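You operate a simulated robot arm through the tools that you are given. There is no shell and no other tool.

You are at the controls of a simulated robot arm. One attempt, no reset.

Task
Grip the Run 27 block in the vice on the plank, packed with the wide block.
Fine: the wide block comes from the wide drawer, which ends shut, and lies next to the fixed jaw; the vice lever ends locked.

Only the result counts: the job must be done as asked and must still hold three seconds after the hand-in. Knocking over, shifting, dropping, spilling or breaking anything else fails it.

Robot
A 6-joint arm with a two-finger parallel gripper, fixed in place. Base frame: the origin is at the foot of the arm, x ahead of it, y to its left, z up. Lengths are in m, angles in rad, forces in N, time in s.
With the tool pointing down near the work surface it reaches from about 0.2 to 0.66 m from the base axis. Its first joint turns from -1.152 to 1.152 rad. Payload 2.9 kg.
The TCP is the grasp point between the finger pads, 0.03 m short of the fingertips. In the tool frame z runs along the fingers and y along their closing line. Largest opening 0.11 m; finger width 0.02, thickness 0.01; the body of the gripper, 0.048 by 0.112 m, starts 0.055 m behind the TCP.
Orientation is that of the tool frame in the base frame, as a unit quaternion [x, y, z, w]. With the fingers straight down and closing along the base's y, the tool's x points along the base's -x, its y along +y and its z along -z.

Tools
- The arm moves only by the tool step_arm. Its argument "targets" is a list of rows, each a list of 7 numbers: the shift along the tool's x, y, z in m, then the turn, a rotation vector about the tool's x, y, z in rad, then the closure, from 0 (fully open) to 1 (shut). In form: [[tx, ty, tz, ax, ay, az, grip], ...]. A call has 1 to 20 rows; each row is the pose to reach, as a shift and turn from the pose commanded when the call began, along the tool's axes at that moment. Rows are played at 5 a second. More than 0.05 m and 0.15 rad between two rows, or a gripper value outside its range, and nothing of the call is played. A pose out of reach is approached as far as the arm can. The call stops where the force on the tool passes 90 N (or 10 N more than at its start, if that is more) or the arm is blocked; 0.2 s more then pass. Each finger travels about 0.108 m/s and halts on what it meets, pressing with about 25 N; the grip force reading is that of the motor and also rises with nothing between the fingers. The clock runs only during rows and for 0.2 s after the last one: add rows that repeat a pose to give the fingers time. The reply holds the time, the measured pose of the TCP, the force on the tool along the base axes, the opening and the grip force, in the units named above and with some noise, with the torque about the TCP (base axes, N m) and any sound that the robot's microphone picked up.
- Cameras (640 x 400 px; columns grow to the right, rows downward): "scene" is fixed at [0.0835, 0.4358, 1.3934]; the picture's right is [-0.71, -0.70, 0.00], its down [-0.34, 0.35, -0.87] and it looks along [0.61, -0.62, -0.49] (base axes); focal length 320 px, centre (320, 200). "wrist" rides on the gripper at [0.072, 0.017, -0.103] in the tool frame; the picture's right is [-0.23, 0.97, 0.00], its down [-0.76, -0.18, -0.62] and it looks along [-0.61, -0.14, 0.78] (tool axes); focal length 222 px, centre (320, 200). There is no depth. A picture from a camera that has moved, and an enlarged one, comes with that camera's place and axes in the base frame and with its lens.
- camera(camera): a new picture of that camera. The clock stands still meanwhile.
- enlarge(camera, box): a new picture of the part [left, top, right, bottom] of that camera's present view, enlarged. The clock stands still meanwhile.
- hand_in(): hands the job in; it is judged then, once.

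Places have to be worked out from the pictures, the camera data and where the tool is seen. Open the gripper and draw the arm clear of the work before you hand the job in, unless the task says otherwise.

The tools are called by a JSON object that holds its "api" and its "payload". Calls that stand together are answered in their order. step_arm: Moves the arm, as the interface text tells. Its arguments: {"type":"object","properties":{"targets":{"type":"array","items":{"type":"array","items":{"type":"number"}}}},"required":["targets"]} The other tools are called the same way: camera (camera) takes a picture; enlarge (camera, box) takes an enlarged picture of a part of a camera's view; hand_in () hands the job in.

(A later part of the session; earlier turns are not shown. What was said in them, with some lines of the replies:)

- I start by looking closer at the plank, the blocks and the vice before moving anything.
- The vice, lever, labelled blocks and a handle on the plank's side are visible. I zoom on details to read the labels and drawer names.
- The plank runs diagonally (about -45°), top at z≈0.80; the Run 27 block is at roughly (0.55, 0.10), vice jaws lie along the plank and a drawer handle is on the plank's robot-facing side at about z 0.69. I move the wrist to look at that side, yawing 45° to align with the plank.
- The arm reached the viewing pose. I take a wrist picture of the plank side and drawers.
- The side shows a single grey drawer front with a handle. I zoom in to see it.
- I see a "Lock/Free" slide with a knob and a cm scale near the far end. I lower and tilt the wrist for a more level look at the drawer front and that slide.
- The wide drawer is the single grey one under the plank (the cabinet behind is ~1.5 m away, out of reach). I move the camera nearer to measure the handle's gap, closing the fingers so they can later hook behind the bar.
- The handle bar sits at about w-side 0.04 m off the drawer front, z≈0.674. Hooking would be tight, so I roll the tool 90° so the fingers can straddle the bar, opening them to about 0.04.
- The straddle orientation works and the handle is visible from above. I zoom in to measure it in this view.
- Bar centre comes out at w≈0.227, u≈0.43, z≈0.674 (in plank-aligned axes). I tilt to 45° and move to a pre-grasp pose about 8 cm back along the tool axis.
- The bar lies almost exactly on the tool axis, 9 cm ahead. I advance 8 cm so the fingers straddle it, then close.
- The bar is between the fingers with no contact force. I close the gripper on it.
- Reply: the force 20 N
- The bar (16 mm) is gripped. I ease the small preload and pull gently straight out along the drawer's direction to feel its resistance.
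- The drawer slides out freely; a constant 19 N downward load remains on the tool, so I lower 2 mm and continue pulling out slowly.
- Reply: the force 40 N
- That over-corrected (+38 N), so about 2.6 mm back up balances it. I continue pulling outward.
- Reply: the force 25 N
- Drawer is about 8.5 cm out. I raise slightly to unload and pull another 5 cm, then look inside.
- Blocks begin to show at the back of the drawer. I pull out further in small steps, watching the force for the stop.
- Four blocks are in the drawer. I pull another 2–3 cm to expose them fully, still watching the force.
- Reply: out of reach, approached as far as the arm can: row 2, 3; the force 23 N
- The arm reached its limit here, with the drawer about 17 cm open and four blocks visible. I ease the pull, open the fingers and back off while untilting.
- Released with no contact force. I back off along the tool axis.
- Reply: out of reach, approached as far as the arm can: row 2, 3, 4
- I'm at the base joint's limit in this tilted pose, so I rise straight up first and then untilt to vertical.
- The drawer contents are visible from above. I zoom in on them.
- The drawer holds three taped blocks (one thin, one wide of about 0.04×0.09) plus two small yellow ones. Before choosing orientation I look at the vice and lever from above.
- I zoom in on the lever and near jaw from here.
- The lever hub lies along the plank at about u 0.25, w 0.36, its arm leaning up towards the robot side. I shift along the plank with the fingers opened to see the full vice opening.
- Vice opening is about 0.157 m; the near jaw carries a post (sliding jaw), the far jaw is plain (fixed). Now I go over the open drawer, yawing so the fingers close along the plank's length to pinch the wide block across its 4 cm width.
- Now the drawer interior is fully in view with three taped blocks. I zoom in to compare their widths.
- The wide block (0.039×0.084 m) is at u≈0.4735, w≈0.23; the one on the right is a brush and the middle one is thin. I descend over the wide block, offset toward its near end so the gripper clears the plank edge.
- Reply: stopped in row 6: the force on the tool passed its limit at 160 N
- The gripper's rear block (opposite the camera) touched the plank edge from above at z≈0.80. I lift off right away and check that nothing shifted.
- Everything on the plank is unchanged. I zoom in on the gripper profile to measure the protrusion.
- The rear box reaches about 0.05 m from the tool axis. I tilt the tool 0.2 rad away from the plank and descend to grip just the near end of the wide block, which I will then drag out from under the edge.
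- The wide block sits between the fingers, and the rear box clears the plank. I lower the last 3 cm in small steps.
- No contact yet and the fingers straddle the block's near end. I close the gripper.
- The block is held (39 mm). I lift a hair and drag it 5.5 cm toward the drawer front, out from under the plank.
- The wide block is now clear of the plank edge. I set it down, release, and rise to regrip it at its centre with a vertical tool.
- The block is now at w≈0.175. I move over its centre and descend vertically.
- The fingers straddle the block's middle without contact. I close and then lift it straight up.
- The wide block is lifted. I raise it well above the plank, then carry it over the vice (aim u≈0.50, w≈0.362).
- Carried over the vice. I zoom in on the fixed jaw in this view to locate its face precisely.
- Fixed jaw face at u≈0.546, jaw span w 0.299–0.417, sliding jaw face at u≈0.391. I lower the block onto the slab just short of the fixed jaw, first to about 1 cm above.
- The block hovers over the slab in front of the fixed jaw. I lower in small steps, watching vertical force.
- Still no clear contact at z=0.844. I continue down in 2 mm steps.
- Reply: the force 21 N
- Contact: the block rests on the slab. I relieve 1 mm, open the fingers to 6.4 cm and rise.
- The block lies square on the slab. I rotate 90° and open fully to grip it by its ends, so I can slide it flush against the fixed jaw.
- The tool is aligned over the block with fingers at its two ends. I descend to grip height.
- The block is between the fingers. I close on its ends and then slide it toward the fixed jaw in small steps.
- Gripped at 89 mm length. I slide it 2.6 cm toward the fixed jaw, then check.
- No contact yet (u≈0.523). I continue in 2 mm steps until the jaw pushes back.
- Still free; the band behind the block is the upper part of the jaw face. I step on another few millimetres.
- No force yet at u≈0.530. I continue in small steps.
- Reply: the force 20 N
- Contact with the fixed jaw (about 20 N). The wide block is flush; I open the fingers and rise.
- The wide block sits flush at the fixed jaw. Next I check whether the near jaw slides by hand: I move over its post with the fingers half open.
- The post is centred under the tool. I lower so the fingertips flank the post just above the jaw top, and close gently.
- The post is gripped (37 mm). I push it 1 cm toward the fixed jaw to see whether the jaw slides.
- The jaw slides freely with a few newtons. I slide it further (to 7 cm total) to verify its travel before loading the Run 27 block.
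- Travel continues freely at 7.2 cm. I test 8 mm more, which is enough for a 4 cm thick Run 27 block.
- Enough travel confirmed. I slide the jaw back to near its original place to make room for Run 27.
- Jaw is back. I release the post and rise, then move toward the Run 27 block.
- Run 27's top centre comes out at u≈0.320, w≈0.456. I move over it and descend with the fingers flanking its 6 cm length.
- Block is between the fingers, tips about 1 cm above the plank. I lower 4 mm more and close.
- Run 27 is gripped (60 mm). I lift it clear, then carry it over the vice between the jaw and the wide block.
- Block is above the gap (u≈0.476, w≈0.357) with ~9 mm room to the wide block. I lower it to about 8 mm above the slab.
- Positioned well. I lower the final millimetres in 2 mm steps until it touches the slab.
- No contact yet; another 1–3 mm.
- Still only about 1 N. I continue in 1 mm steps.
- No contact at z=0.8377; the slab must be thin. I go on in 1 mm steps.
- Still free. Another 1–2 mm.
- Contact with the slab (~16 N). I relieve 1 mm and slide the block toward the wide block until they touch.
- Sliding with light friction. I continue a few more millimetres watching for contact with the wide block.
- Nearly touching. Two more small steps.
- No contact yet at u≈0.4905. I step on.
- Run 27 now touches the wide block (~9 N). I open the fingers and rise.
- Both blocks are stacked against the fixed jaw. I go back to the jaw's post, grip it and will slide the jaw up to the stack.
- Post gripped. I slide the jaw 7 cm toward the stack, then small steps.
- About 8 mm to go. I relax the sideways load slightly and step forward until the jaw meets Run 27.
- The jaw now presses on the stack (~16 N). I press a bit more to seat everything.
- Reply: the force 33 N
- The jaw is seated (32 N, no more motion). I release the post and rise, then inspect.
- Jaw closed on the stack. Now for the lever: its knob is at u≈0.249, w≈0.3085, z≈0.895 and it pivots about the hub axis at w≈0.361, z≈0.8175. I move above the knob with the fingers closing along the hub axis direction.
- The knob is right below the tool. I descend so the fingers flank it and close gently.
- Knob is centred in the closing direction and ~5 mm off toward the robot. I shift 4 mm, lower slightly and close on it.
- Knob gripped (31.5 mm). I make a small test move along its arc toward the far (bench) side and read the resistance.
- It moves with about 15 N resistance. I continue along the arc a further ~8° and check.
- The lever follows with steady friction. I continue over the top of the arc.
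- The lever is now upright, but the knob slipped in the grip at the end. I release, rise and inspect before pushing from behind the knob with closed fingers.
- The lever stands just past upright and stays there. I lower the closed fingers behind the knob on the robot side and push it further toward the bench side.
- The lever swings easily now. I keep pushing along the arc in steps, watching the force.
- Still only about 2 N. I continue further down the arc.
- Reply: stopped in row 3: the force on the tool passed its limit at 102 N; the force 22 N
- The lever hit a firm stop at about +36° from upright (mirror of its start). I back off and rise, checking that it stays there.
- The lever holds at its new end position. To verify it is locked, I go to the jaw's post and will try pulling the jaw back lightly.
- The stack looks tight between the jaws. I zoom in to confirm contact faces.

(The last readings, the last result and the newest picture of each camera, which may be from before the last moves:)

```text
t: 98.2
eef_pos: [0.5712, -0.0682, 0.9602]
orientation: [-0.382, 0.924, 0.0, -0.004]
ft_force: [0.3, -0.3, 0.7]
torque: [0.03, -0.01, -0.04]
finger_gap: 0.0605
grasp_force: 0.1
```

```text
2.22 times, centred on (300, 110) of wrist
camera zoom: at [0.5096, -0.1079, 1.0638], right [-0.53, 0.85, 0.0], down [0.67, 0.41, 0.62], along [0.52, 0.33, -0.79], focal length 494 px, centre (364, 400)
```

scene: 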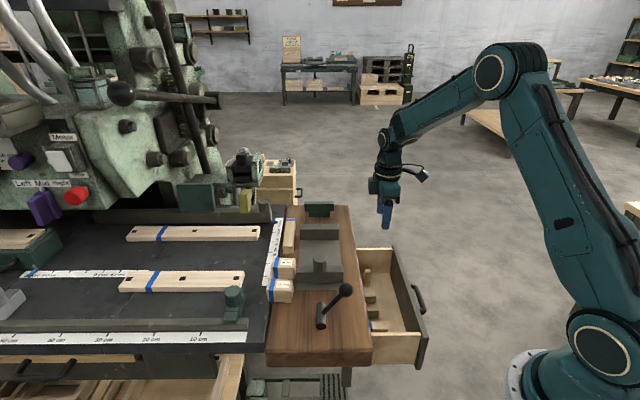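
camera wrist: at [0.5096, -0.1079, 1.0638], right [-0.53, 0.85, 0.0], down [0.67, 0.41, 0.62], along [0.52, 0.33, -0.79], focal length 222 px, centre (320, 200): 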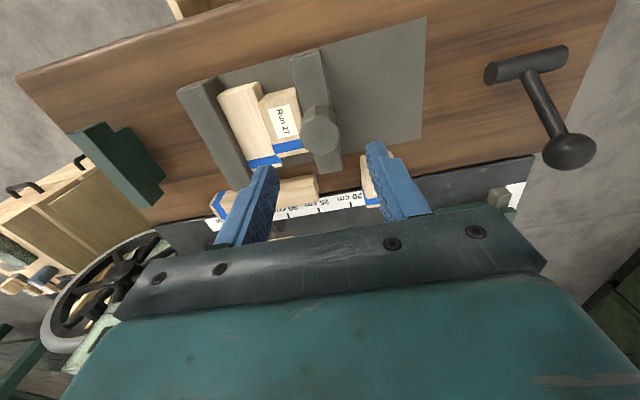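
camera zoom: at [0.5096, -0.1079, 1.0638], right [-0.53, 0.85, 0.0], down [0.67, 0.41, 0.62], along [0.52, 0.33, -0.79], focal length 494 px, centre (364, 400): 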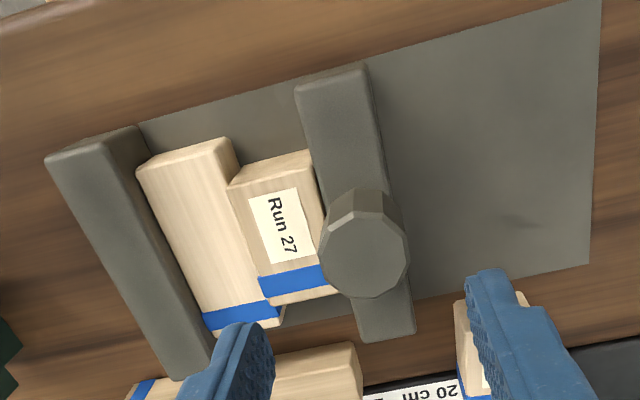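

Contact looks tight: fixed jaw – wide block – Run 27 – sliding jaw. I lower onto the post and grip it for the lock test.

{"api": "step_arm", "payload": {"targets": [[-0.004, -0.0015, 0.03, 0, 0, 0, 0.45], [-0.004, -0.0015, 0.055, 0, 0, 0, 0.45], [-0.004, -0.0015, 0.07, 0, 0, 0, 0.45], [-0.004, -0.0015, 0.075, 0, 0, 0, 0.45], [-0.004, -0.0015, 0.075, 0, 0, 0, 0.6], [-0.004, -0.0015, 0.075, 0, 0, 0, 0.7], [-0.004, -0.0015, 0.075, 0, 0, 0, 0.75]]}}

```text
t: 99.8
eef_pos: [0.5751, -0.0667, 0.8853]
orientation: [-0.382, 0.924, 0.0, -0.004]
ft_force: [2.6, -1.7, -5.3]
torque: [-0.15, -0.79, -0.03]
finger_gap: 0.0375
grasp_force: 45.1
```

Gripped with little side load. I pull 3 mm backwards and read the resistance.

{"api": "step_arm", "payload": {"targets": [[0, 0.001, 0, 0, 0, 0, 0.75], [0, 0.002, 0, 0, 0, 0, 0.75], [0, 0.003, 0, 0, 0, 0, 0.75]]}}

```text
t: 100.6
eef_pos: [0.5757, -0.0673, 0.8835]
orientation: [-0.381, 0.925, -0.003, -0.002]
ft_force: [25.0, -21.0, -14.6]
torque: [-0.55, 0.44, 0.31]
finger_gap: 0.0374
grasp_force: 45.3
```

32 N and no motion: the jaw is locked. I relax, release and rise.

{"api": "step_arm", "payload": {"targets": [[0, -0.003, 0, 0, 0, 0, 0.75], [0, -0.003, 0, 0, 0, 0, 0.6], [0, -0.003, 0, 0, 0, 0, 0.45], [0, -0.003, -0.03, 0, 0, 0, 0.45], [0, -0.003, -0.07, 0, 0, 0, 0.45], [0, -0.003, -0.11, 0, 0, 0, 0.45]]}}

{"api": "enlarge", "payload": {"camera": "scene", "box": [250, 180, 450, 380]}}

```text
t: 102.0
eef_pos: [0.5747, -0.0664, 0.9949]
orientation: [-0.383, 0.924, 0.001, -0.005]
ft_force: [-0.8, 0.0, 0.7]
torque: [0.02, -0.03, 0.02]
finger_gap: 0.0608
grasp_force: 0.1
```

```text
2.00 times, centred on (350, 280) of scene
camera zoom: at [0.0834, 0.4358, 1.3934], right [-0.71, -0.7, 0.0], down [-0.34, 0.35, -0.87], along [0.61, -0.62, -0.49], focal length 639 px, centre (260, 40)
```

zoom: 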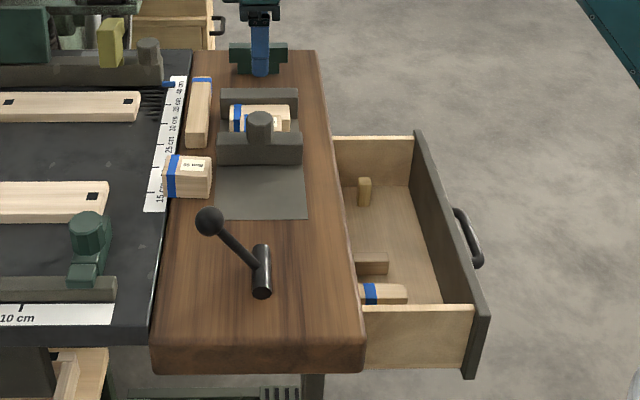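

Everything in the vice holds and the lever is locked. Now I shut the drawer: I move out past its front, closing the fingers and tilting the tool so it can push the handle without touching the plank.

{"api": "step_arm", "payload": {"targets": [[0.035, 0.003, -0.01, 0, 0, 0, 0.6], [0.075, 0.006, -0.01, 0, 0, 0, 0.8], [0.115, 0.009, -0.01, 0, 0, 0, 1], [0.155, 0.012, 0, 0, 0, 0, 1], [0.195, 0.015, 0, 0, 0, 0, 1], [0.235, 0.018, 0, 0, 0, 0, 1], [0.275, 0.021, 0, 0, -0.08, 0, 1], [0.31, 0.024, 0, 0, -0.16, 0, 1], [0.34, 0.025, 0.01, 0, -0.24, 0, 1], [0.34, 0.025, 0.03, 0, -0.32, 0, 1]]}}

{"api": "camera", "payload": {"camera": "wrist"}}

{"api": "enlarge", "payload": {"camera": "scene", "box": [320, 150, 520, 350]}}

```text
t: 104.2
eef_pos: [0.318, -0.2892, 0.9699]
orientation: [-0.377, 0.913, 0.061, 0.143]
ft_force: [0.5, 0.3, -0.4]
torque: [0.04, 0.0, 0.01]
finger_gap: 0.0001
grasp_force: 25.0
```

```text
taken
camera wrist: at [0.2341, -0.3484, 1.0442], right [-0.54, 0.84, 0.07], down [0.5, 0.25, 0.83], along [0.68, 0.48, -0.56], focal length 222 px, centre (320, 200)
```

wrist: 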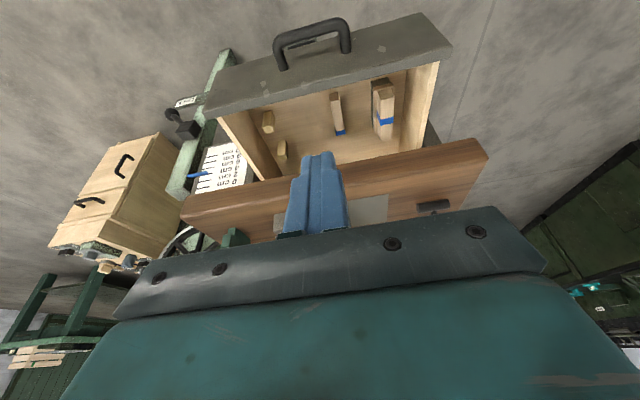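

```text
2.00 times, centred on (420, 250) of scene
camera zoom: at [0.0834, 0.4357, 1.3934], right [-0.71, -0.7, 0.0], down [-0.34, 0.35, -0.87], along [0.61, -0.62, -0.49], focal length 639 px, centre (120, 100)
```

zoom: 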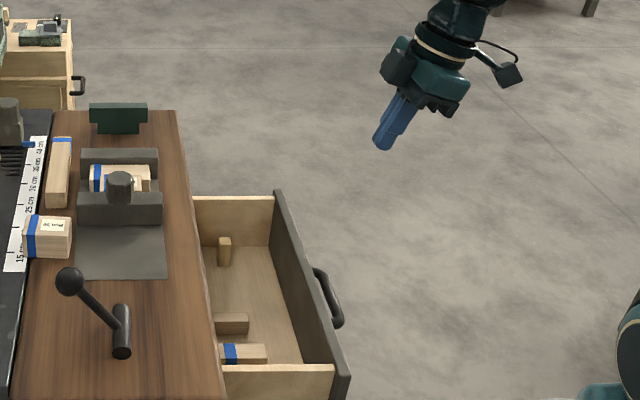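

I zoom in on the handle to get its current place before lowering behind it.

{"api": "enlarge", "payload": {"camera": "wrist", "box": [200, 0, 460, 160]}}

{"api": "enlarge", "payload": {"camera": "scene", "box": [380, 230, 460, 330]}}

```text
2.46 times, centred on (330, 80) of wrist
camera zoom: at [0.2341, -0.3484, 1.0442], right [-0.54, 0.84, 0.07], down [0.5, 0.25, 0.83], along [0.68, 0.48, -0.56], focal length 547 px, centre (295, 495)
```

zoom: 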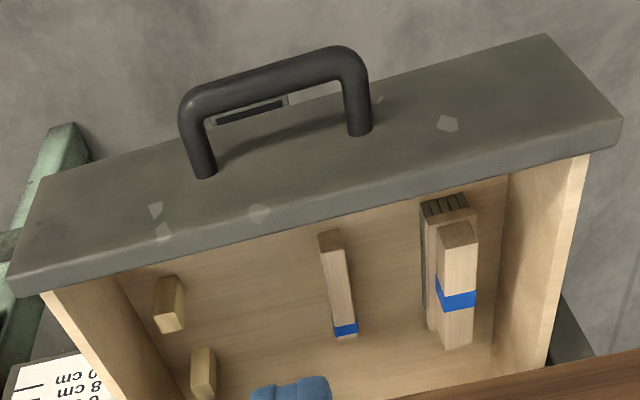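

```text
4.00 times, centred on (420, 280) of scene
camera zoom: at [0.0834, 0.4357, 1.3934], right [-0.71, -0.7, 0.0], down [-0.34, 0.35, -0.87], along [0.61, -0.62, -0.49], focal length 1279 px, centre (-80, -120)
```

zoom: 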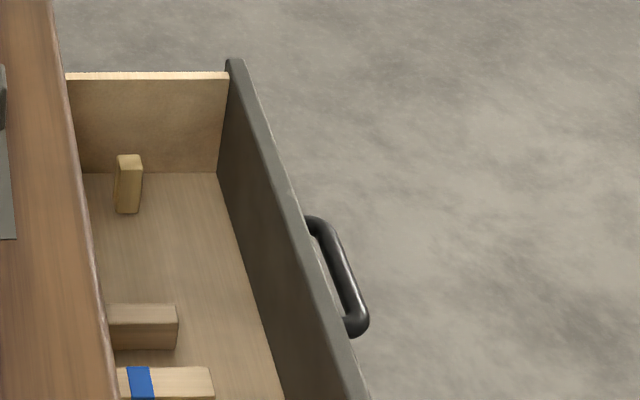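

The handle bar is at w≈0.050, z≈0.674. I lower the closed fingers straight down just outside it.

{"api": "step_arm", "payload": {"targets": [[0.0123, 0.001, 0.038, 0, 0, 0, 1], [0.0246, 0.001, 0.076, 0, 0, 0, 1], [0.037, 0.001, 0.114, 0, 0, 0, 1], [0.0492, 0.001, 0.152, 0, 0, 0, 1], [0.0615, 0.001, 0.19, 0, 0, 0, 1], [0.0737, 0.001, 0.2285, 0, 0, 0, 1], [0.086, 0.001, 0.2665, 0, 0, 0, 1]]}}

{"api": "camera", "payload": {"camera": "wrist"}}

{"api": "enlarge", "payload": {"camera": "scene", "box": [360, 210, 460, 330]}}

```text
t: 105.8
eef_pos: [0.316, -0.2867, 0.688]
orientation: [-0.377, 0.913, 0.06, 0.143]
ft_force: [0.6, -0.9, 0.3]
torque: [-0.01, 0.04, 0.01]
finger_gap: 0.0
grasp_force: 25.1
```

```text
taken
camera wrist: at [0.2323, -0.3459, 0.7637], right [-0.54, 0.84, 0.07], down [0.5, 0.25, 0.83], along [0.68, 0.48, -0.56], focal length 222 px, centre (320, 200)
```

wrist: 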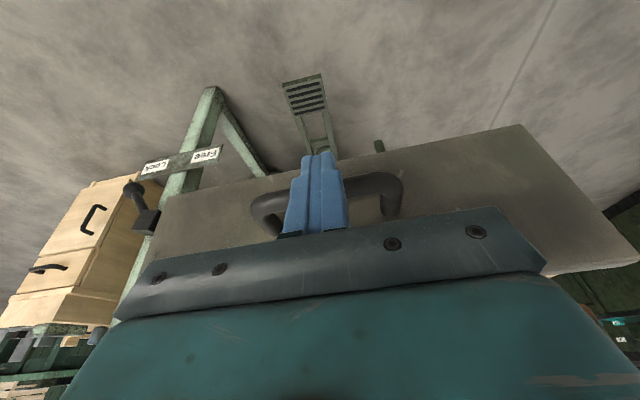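

```text
3.33 times, centred on (410, 270) of scene
camera zoom: at [0.0834, 0.4358, 1.3934], right [-0.71, -0.7, 0.0], down [-0.34, 0.35, -0.87], along [0.61, -0.62, -0.49], focal length 1066 px, centre (20, -33)
```

zoom: 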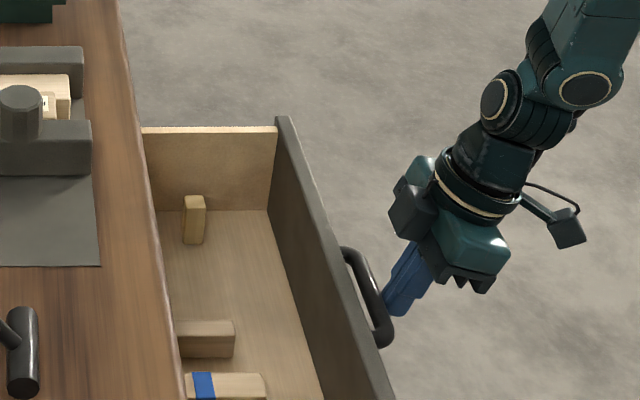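

The closed fingers are right outside the middle of the bar. I push gently inward.

{"api": "step_arm", "payload": {"targets": [[-0.0038, 0, 0.0012, 0, 0, 0, 1], [-0.0076, 0, 0.0025, 0, 0, 0, 1], [-0.0133, 0, 0.0043, 0, 0, 0, 1], [-0.019, 0, 0.0061, 0, 0, 0, 1], [-0.0247, 0, 0.008, 0, 0, 0, 1], [-0.0305, 0, 0.0098, 0, 0, 0, 1], [-0.0381, 0, 0.0123, 0, 0, 0, 1]]}}

{"api": "enlarge", "payload": {"camera": "scene", "box": [360, 210, 460, 330]}}

```text
t: 107.4
eef_pos: [0.3446, -0.2587, 0.687]
orientation: [-0.377, 0.913, 0.06, 0.144]
ft_force: [0.5, 0.6, 0.3]
torque: [0.0, 0.0, 0.0]
finger_gap: 0.0
grasp_force: 25.1
```

```text
3.33 times, centred on (410, 270) of scene
camera zoom: at [0.0835, 0.4358, 1.3934], right [-0.71, -0.7, 0.0], down [-0.34, 0.35, -0.87], along [0.61, -0.62, -0.49], focal length 1066 px, centre (20, -33)
```

zoom: 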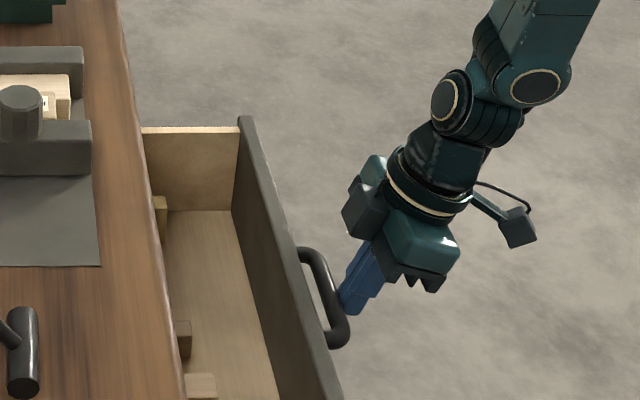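

The drawer glides in with negligible force. I continue 12 cm at a gentle pace.

{"api": "step_arm", "payload": {"targets": [[-0.0095, 0, 0.0031, 0, 0, 0, 1], [-0.0209, 0, 0.0068, 0, 0, 0, 1], [-0.0324, 0, 0.0104, 0, 0, 0, 1], [-0.0438, 0, 0.0141, 0, 0, 0, 1], [-0.0552, 0, 0.0178, 0, 0, 0, 1], [-0.0666, 0, 0.0215, 0, 0, 0, 1], [-0.078, 0, 0.0252, 0, 0, 0, 1], [-0.0895, 0, 0.0289, 0, 0, 0, 1], [-0.1009, 0, 0.0325, 0, 0, 0, 1], [-0.1123, 0, 0.0362, 0, 0, 0, 1]]}}

{"api": "enlarge", "payload": {"camera": "scene", "box": [300, 190, 440, 350]}}

{"api": "camera", "payload": {"camera": "wrist"}}

```text
t: 109.6
eef_pos: [0.4289, -0.1762, 0.6877]
orientation: [-0.378, 0.913, 0.061, 0.144]
ft_force: [-0.5, 0.4, 0.8]
torque: [-0.03, 0.0, -0.03]
finger_gap: 0.0002
grasp_force: 25.3
```

```text
2.50 times, centred on (370, 270) of scene
camera zoom: at [0.0835, 0.4357, 1.3934], right [-0.71, -0.7, 0.0], down [-0.34, 0.35, -0.87], along [0.61, -0.62, -0.49], focal length 799 px, centre (195, 25)
```

zoom: 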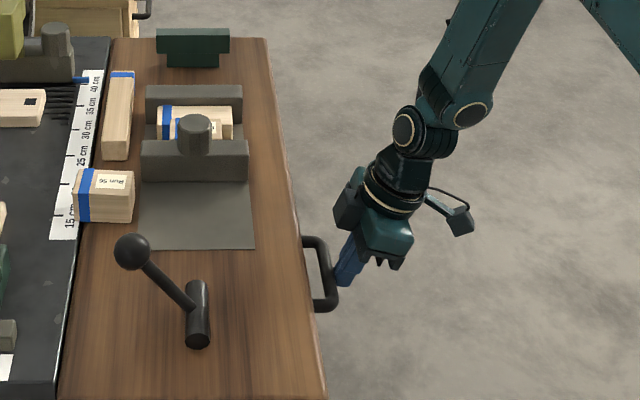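

```text
taken
camera wrist: at [0.3452, -0.2349, 0.7641], right [-0.54, 0.84, 0.07], down [0.5, 0.25, 0.83], along [0.68, 0.48, -0.56], focal length 222 px, centre (320, 200)
```

wrist: 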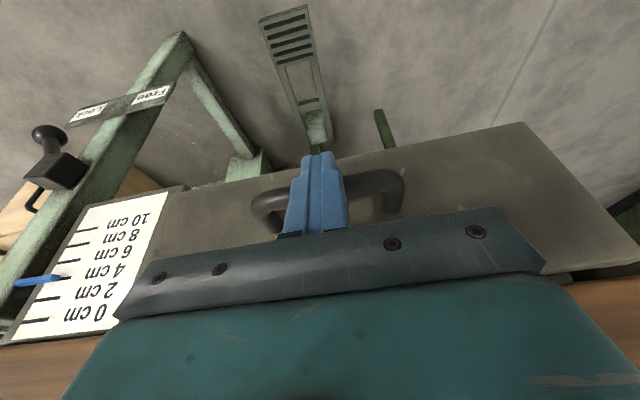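

About 2.4 cm left. I push on in small steps until it seats.

{"api": "step_arm", "payload": {"targets": [[-0.0057, 0, 0.0018, 0, 0, 0, 1], [-0.0114, 0, 0.0037, 0, 0, 0, 1], [-0.0162, 0, 0.0052, 0, 0, 0, 1], [-0.02, 0, 0.0064, 0, 0, 0, 1]]}}

```text
t: 110.6
eef_pos: [0.4442, -0.1619, 0.6875]
orientation: [-0.378, 0.913, 0.061, 0.143]
ft_force: [-1.7, -1.0, -0.1]
torque: [0.0, 0.02, 0.01]
finger_gap: 0.0
grasp_force: 25.3
```

Still gliding (about 2 N). A few more millimetres.

{"api": "step_arm", "payload": {"targets": [[-0.0019, 0, 0.0006, 0, 0, 0, 1], [-0.0038, 0, 0.0012, 0, 0, 0, 1], [-0.0057, 0, 0.0018, 0, 0, 0, 1]]}}

```text
t: 111.4
eef_pos: [0.4458, -0.158, 0.6871]
orientation: [-0.376, 0.914, 0.059, 0.141]
ft_force: [-12.0, -14.2, 1.5]
torque: [-0.24, 0.19, 0.0]
finger_gap: 0.0
grasp_force: 25.0
```

Resistance appears at w≈0.2035, right where the shut position was expected. I press 1.5 mm more to confirm it is seated.

{"api": "step_arm", "payload": {"targets": [[-0.0008, 0, 0.0003, 0, 0, 0, 1], [-0.0016, 0, 0.0005, 0, 0, 0, 1], [-0.0016, 0, 0.0005, 0, 0, 0, 1]]}}

{"api": "enlarge", "payload": {"camera": "scene", "box": [300, 190, 440, 370]}}

{"api": "camera", "payload": {"camera": "wrist"}}

```text
t: 112.2
eef_pos: [0.4467, -0.1586, 0.6867]
orientation: [-0.376, 0.914, 0.059, 0.139]
ft_force: [-23.4, -19.9, 1.5]
torque: [-0.26, 0.47, 0.14]
finger_gap: 0.0
grasp_force: 24.8
```

```text
2.22 times, centred on (370, 280) of scene
camera zoom: at [0.083, 0.4354, 1.3935], right [-0.71, -0.7, 0.0], down [-0.34, 0.35, -0.87], along [0.61, -0.62, -0.49], focal length 710 px, centre (209, 22)
```

zoom: 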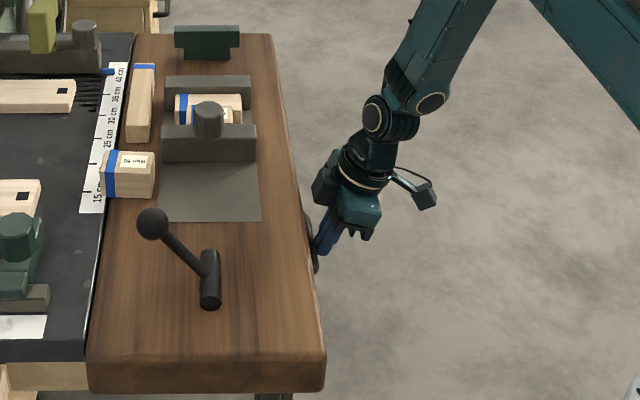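

```text
taken
camera wrist: at [0.363, -0.2171, 0.7639], right [-0.53, 0.84, 0.07], down [0.51, 0.25, 0.82], along [0.68, 0.47, -0.57], focal length 222 px, centre (320, 200)
```

wrist: 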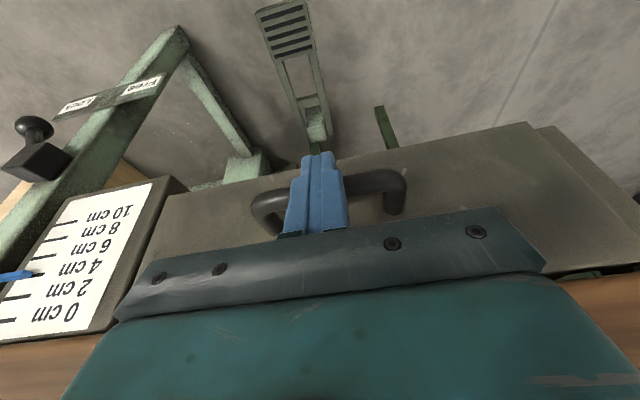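

30 N with no further motion: the drawer is shut. I retreat outward, rise, untilt and open the gripper.

{"api": "step_arm", "payload": {"targets": [[0.019, 0, -0.0061, 0, 0, 0, 1], [0.0476, 0, -0.0154, 0, 0, 0, 1], [0.0857, 0, -0.0276, 0, 0, 0, 1], [0.0734, 0, -0.0657, 0, 0, 0, 0.8], [0.0611, 0, -0.1037, 0, 0, 0, 0.6], [0.0488, 0, -0.1418, 0, 0, 0, 0.4], [0.0365, 0, -0.1799, 0, 0.08, 0, 0.2], [0.0243, 0, -0.2179, 0, 0.16, 0, 0], [0.012, 0, -0.256, 0, 0.24, 0, 0], [0, 0, -0.294, 0, 0.31, 0, 0]]}}

{"api": "enlarge", "payload": {"camera": "scene", "box": [240, 180, 400, 380]}}

{"api": "camera", "payload": {"camera": "wrist"}}

```text
t: 114.4
eef_pos: [0.3848, -0.2192, 0.9688]
orientation: [-0.383, 0.924, 0.002, -0.001]
ft_force: [0.8, 0.8, 0.9]
torque: [-0.02, 0.0, -0.03]
finger_gap: 0.1099
grasp_force: 0.0
```

```text
2.00 times, centred on (320, 280) of scene
camera zoom: at [0.0834, 0.4358, 1.3934], right [-0.71, -0.7, 0.0], down [-0.34, 0.35, -0.87], along [0.61, -0.62, -0.49], focal length 639 px, centre (320, 40)
```

zoom: 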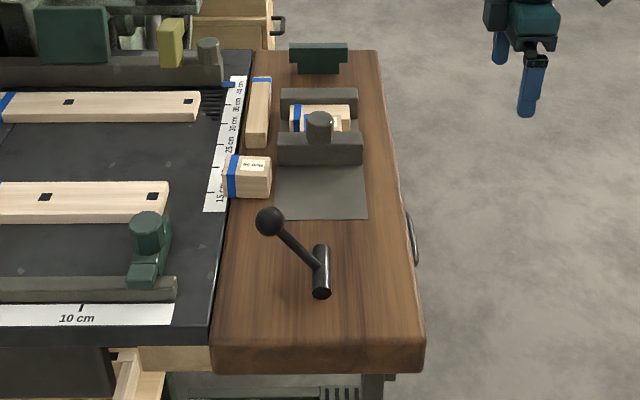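

```text
taken
camera wrist: at [0.3216, -0.2593, 1.0724], right [-0.53, 0.85, 0.0], down [0.67, 0.41, 0.62], along [0.53, 0.33, -0.78], focal length 222 px, centre (320, 200)
```

wrist: 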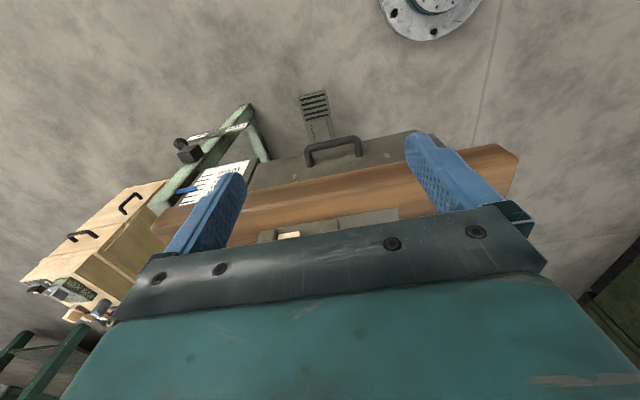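

The handle sits where it was at the start. I zoom in to verify the drawer's flushness and the vice once more.

{"api": "enlarge", "payload": {"camera": "wrist", "box": [220, 110, 460, 230]}}

{"api": "enlarge", "payload": {"camera": "scene", "box": [290, 190, 370, 300]}}

```text
2.67 times, centred on (340, 170) of wrist
camera zoom: at [0.3216, -0.2593, 1.0724], right [-0.53, 0.85, 0.0], down [0.67, 0.41, 0.62], along [0.53, 0.33, -0.78], focal length 592 px, centre (267, 280)
```

zoom: 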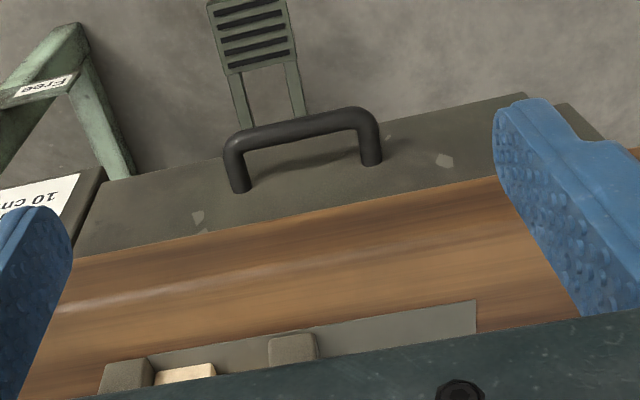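

```text
3.64 times, centred on (330, 245) of scene
camera zoom: at [0.0834, 0.4358, 1.3934], right [-0.71, -0.7, 0.0], down [-0.34, 0.35, -0.87], along [0.61, -0.62, -0.49], focal length 1162 px, centre (284, 36)
```

zoom: 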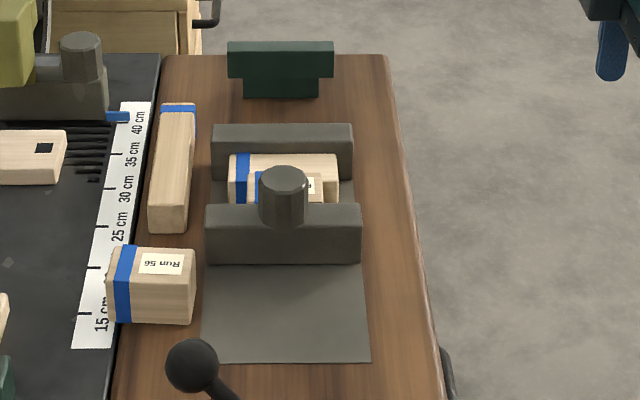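

All is in place: drawer handle back at w≈0.227 (shut), wide block by the fixed jaw, Run 27 clamped, lever at its locked stop. I raise the arm well clear.

{"api": "step_arm", "payload": {"targets": [[0.01, 0, -0.045, 0, 0, 0, 0], [0.02, 0, -0.09, 0, 0, 0, 0], [0.03, 0, -0.135, 0, 0, 0, 0], [0.03, 0, -0.18, 0, 0, 0, 0], [0.03, 0, -0.18, 0, 0, 0, 0]]}}

{"api": "camera", "payload": {"camera": "scene"}}

```text
t: 115.6
eef_pos: [0.3639, -0.2424, 1.1481]
orientation: [-0.382, 0.924, 0.002, 0.0]
ft_force: [0.0, -0.7, 0.1]
torque: [0.01, 0.0, 0.03]
finger_gap: 0.11
grasp_force: 0.2
```

```text
taken
```

scene: 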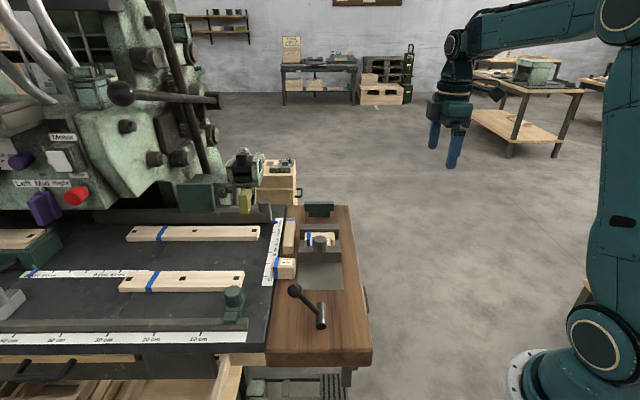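

The arm is clear with the gripper open, the drawer is shut, the stack is clamped and the lever is locked. I hand the job in.

{"api": "hand_in", "payload": {}}

```text
The job is handed in.
```

The Run 27 block is clamped in the vice, packed with the wide block against the fixed jaw, and I have handed the job in.

- **Vice:** the sliding jaw is pressed up against Run 27, and the lever is swung to its far stop. A 32 N pull on the jaw did not move it; before I swung the lever, the jaw slid with a few newtons.
- **Wide drawer:** it is shut. It stopped dead under a 30 N push, and the handle is back where it was at the start.
- **Arm:** the gripper is open and the arm is raised clear of the work.

**Contacts over the force limit:**
- The back of the gripper pressed down on the plank edge at about 160 N while I was reaching into the drawer. Pictures taken afterwards showed nothing on the plank had moved.
- Pushing the lever into its stop peaked at about 102 N.

I could not see inside the drawer once it was shut. The narrow block, the brush and the two small yellow blocks may have shifted slightly as it closed, though I pushed it in slowly.
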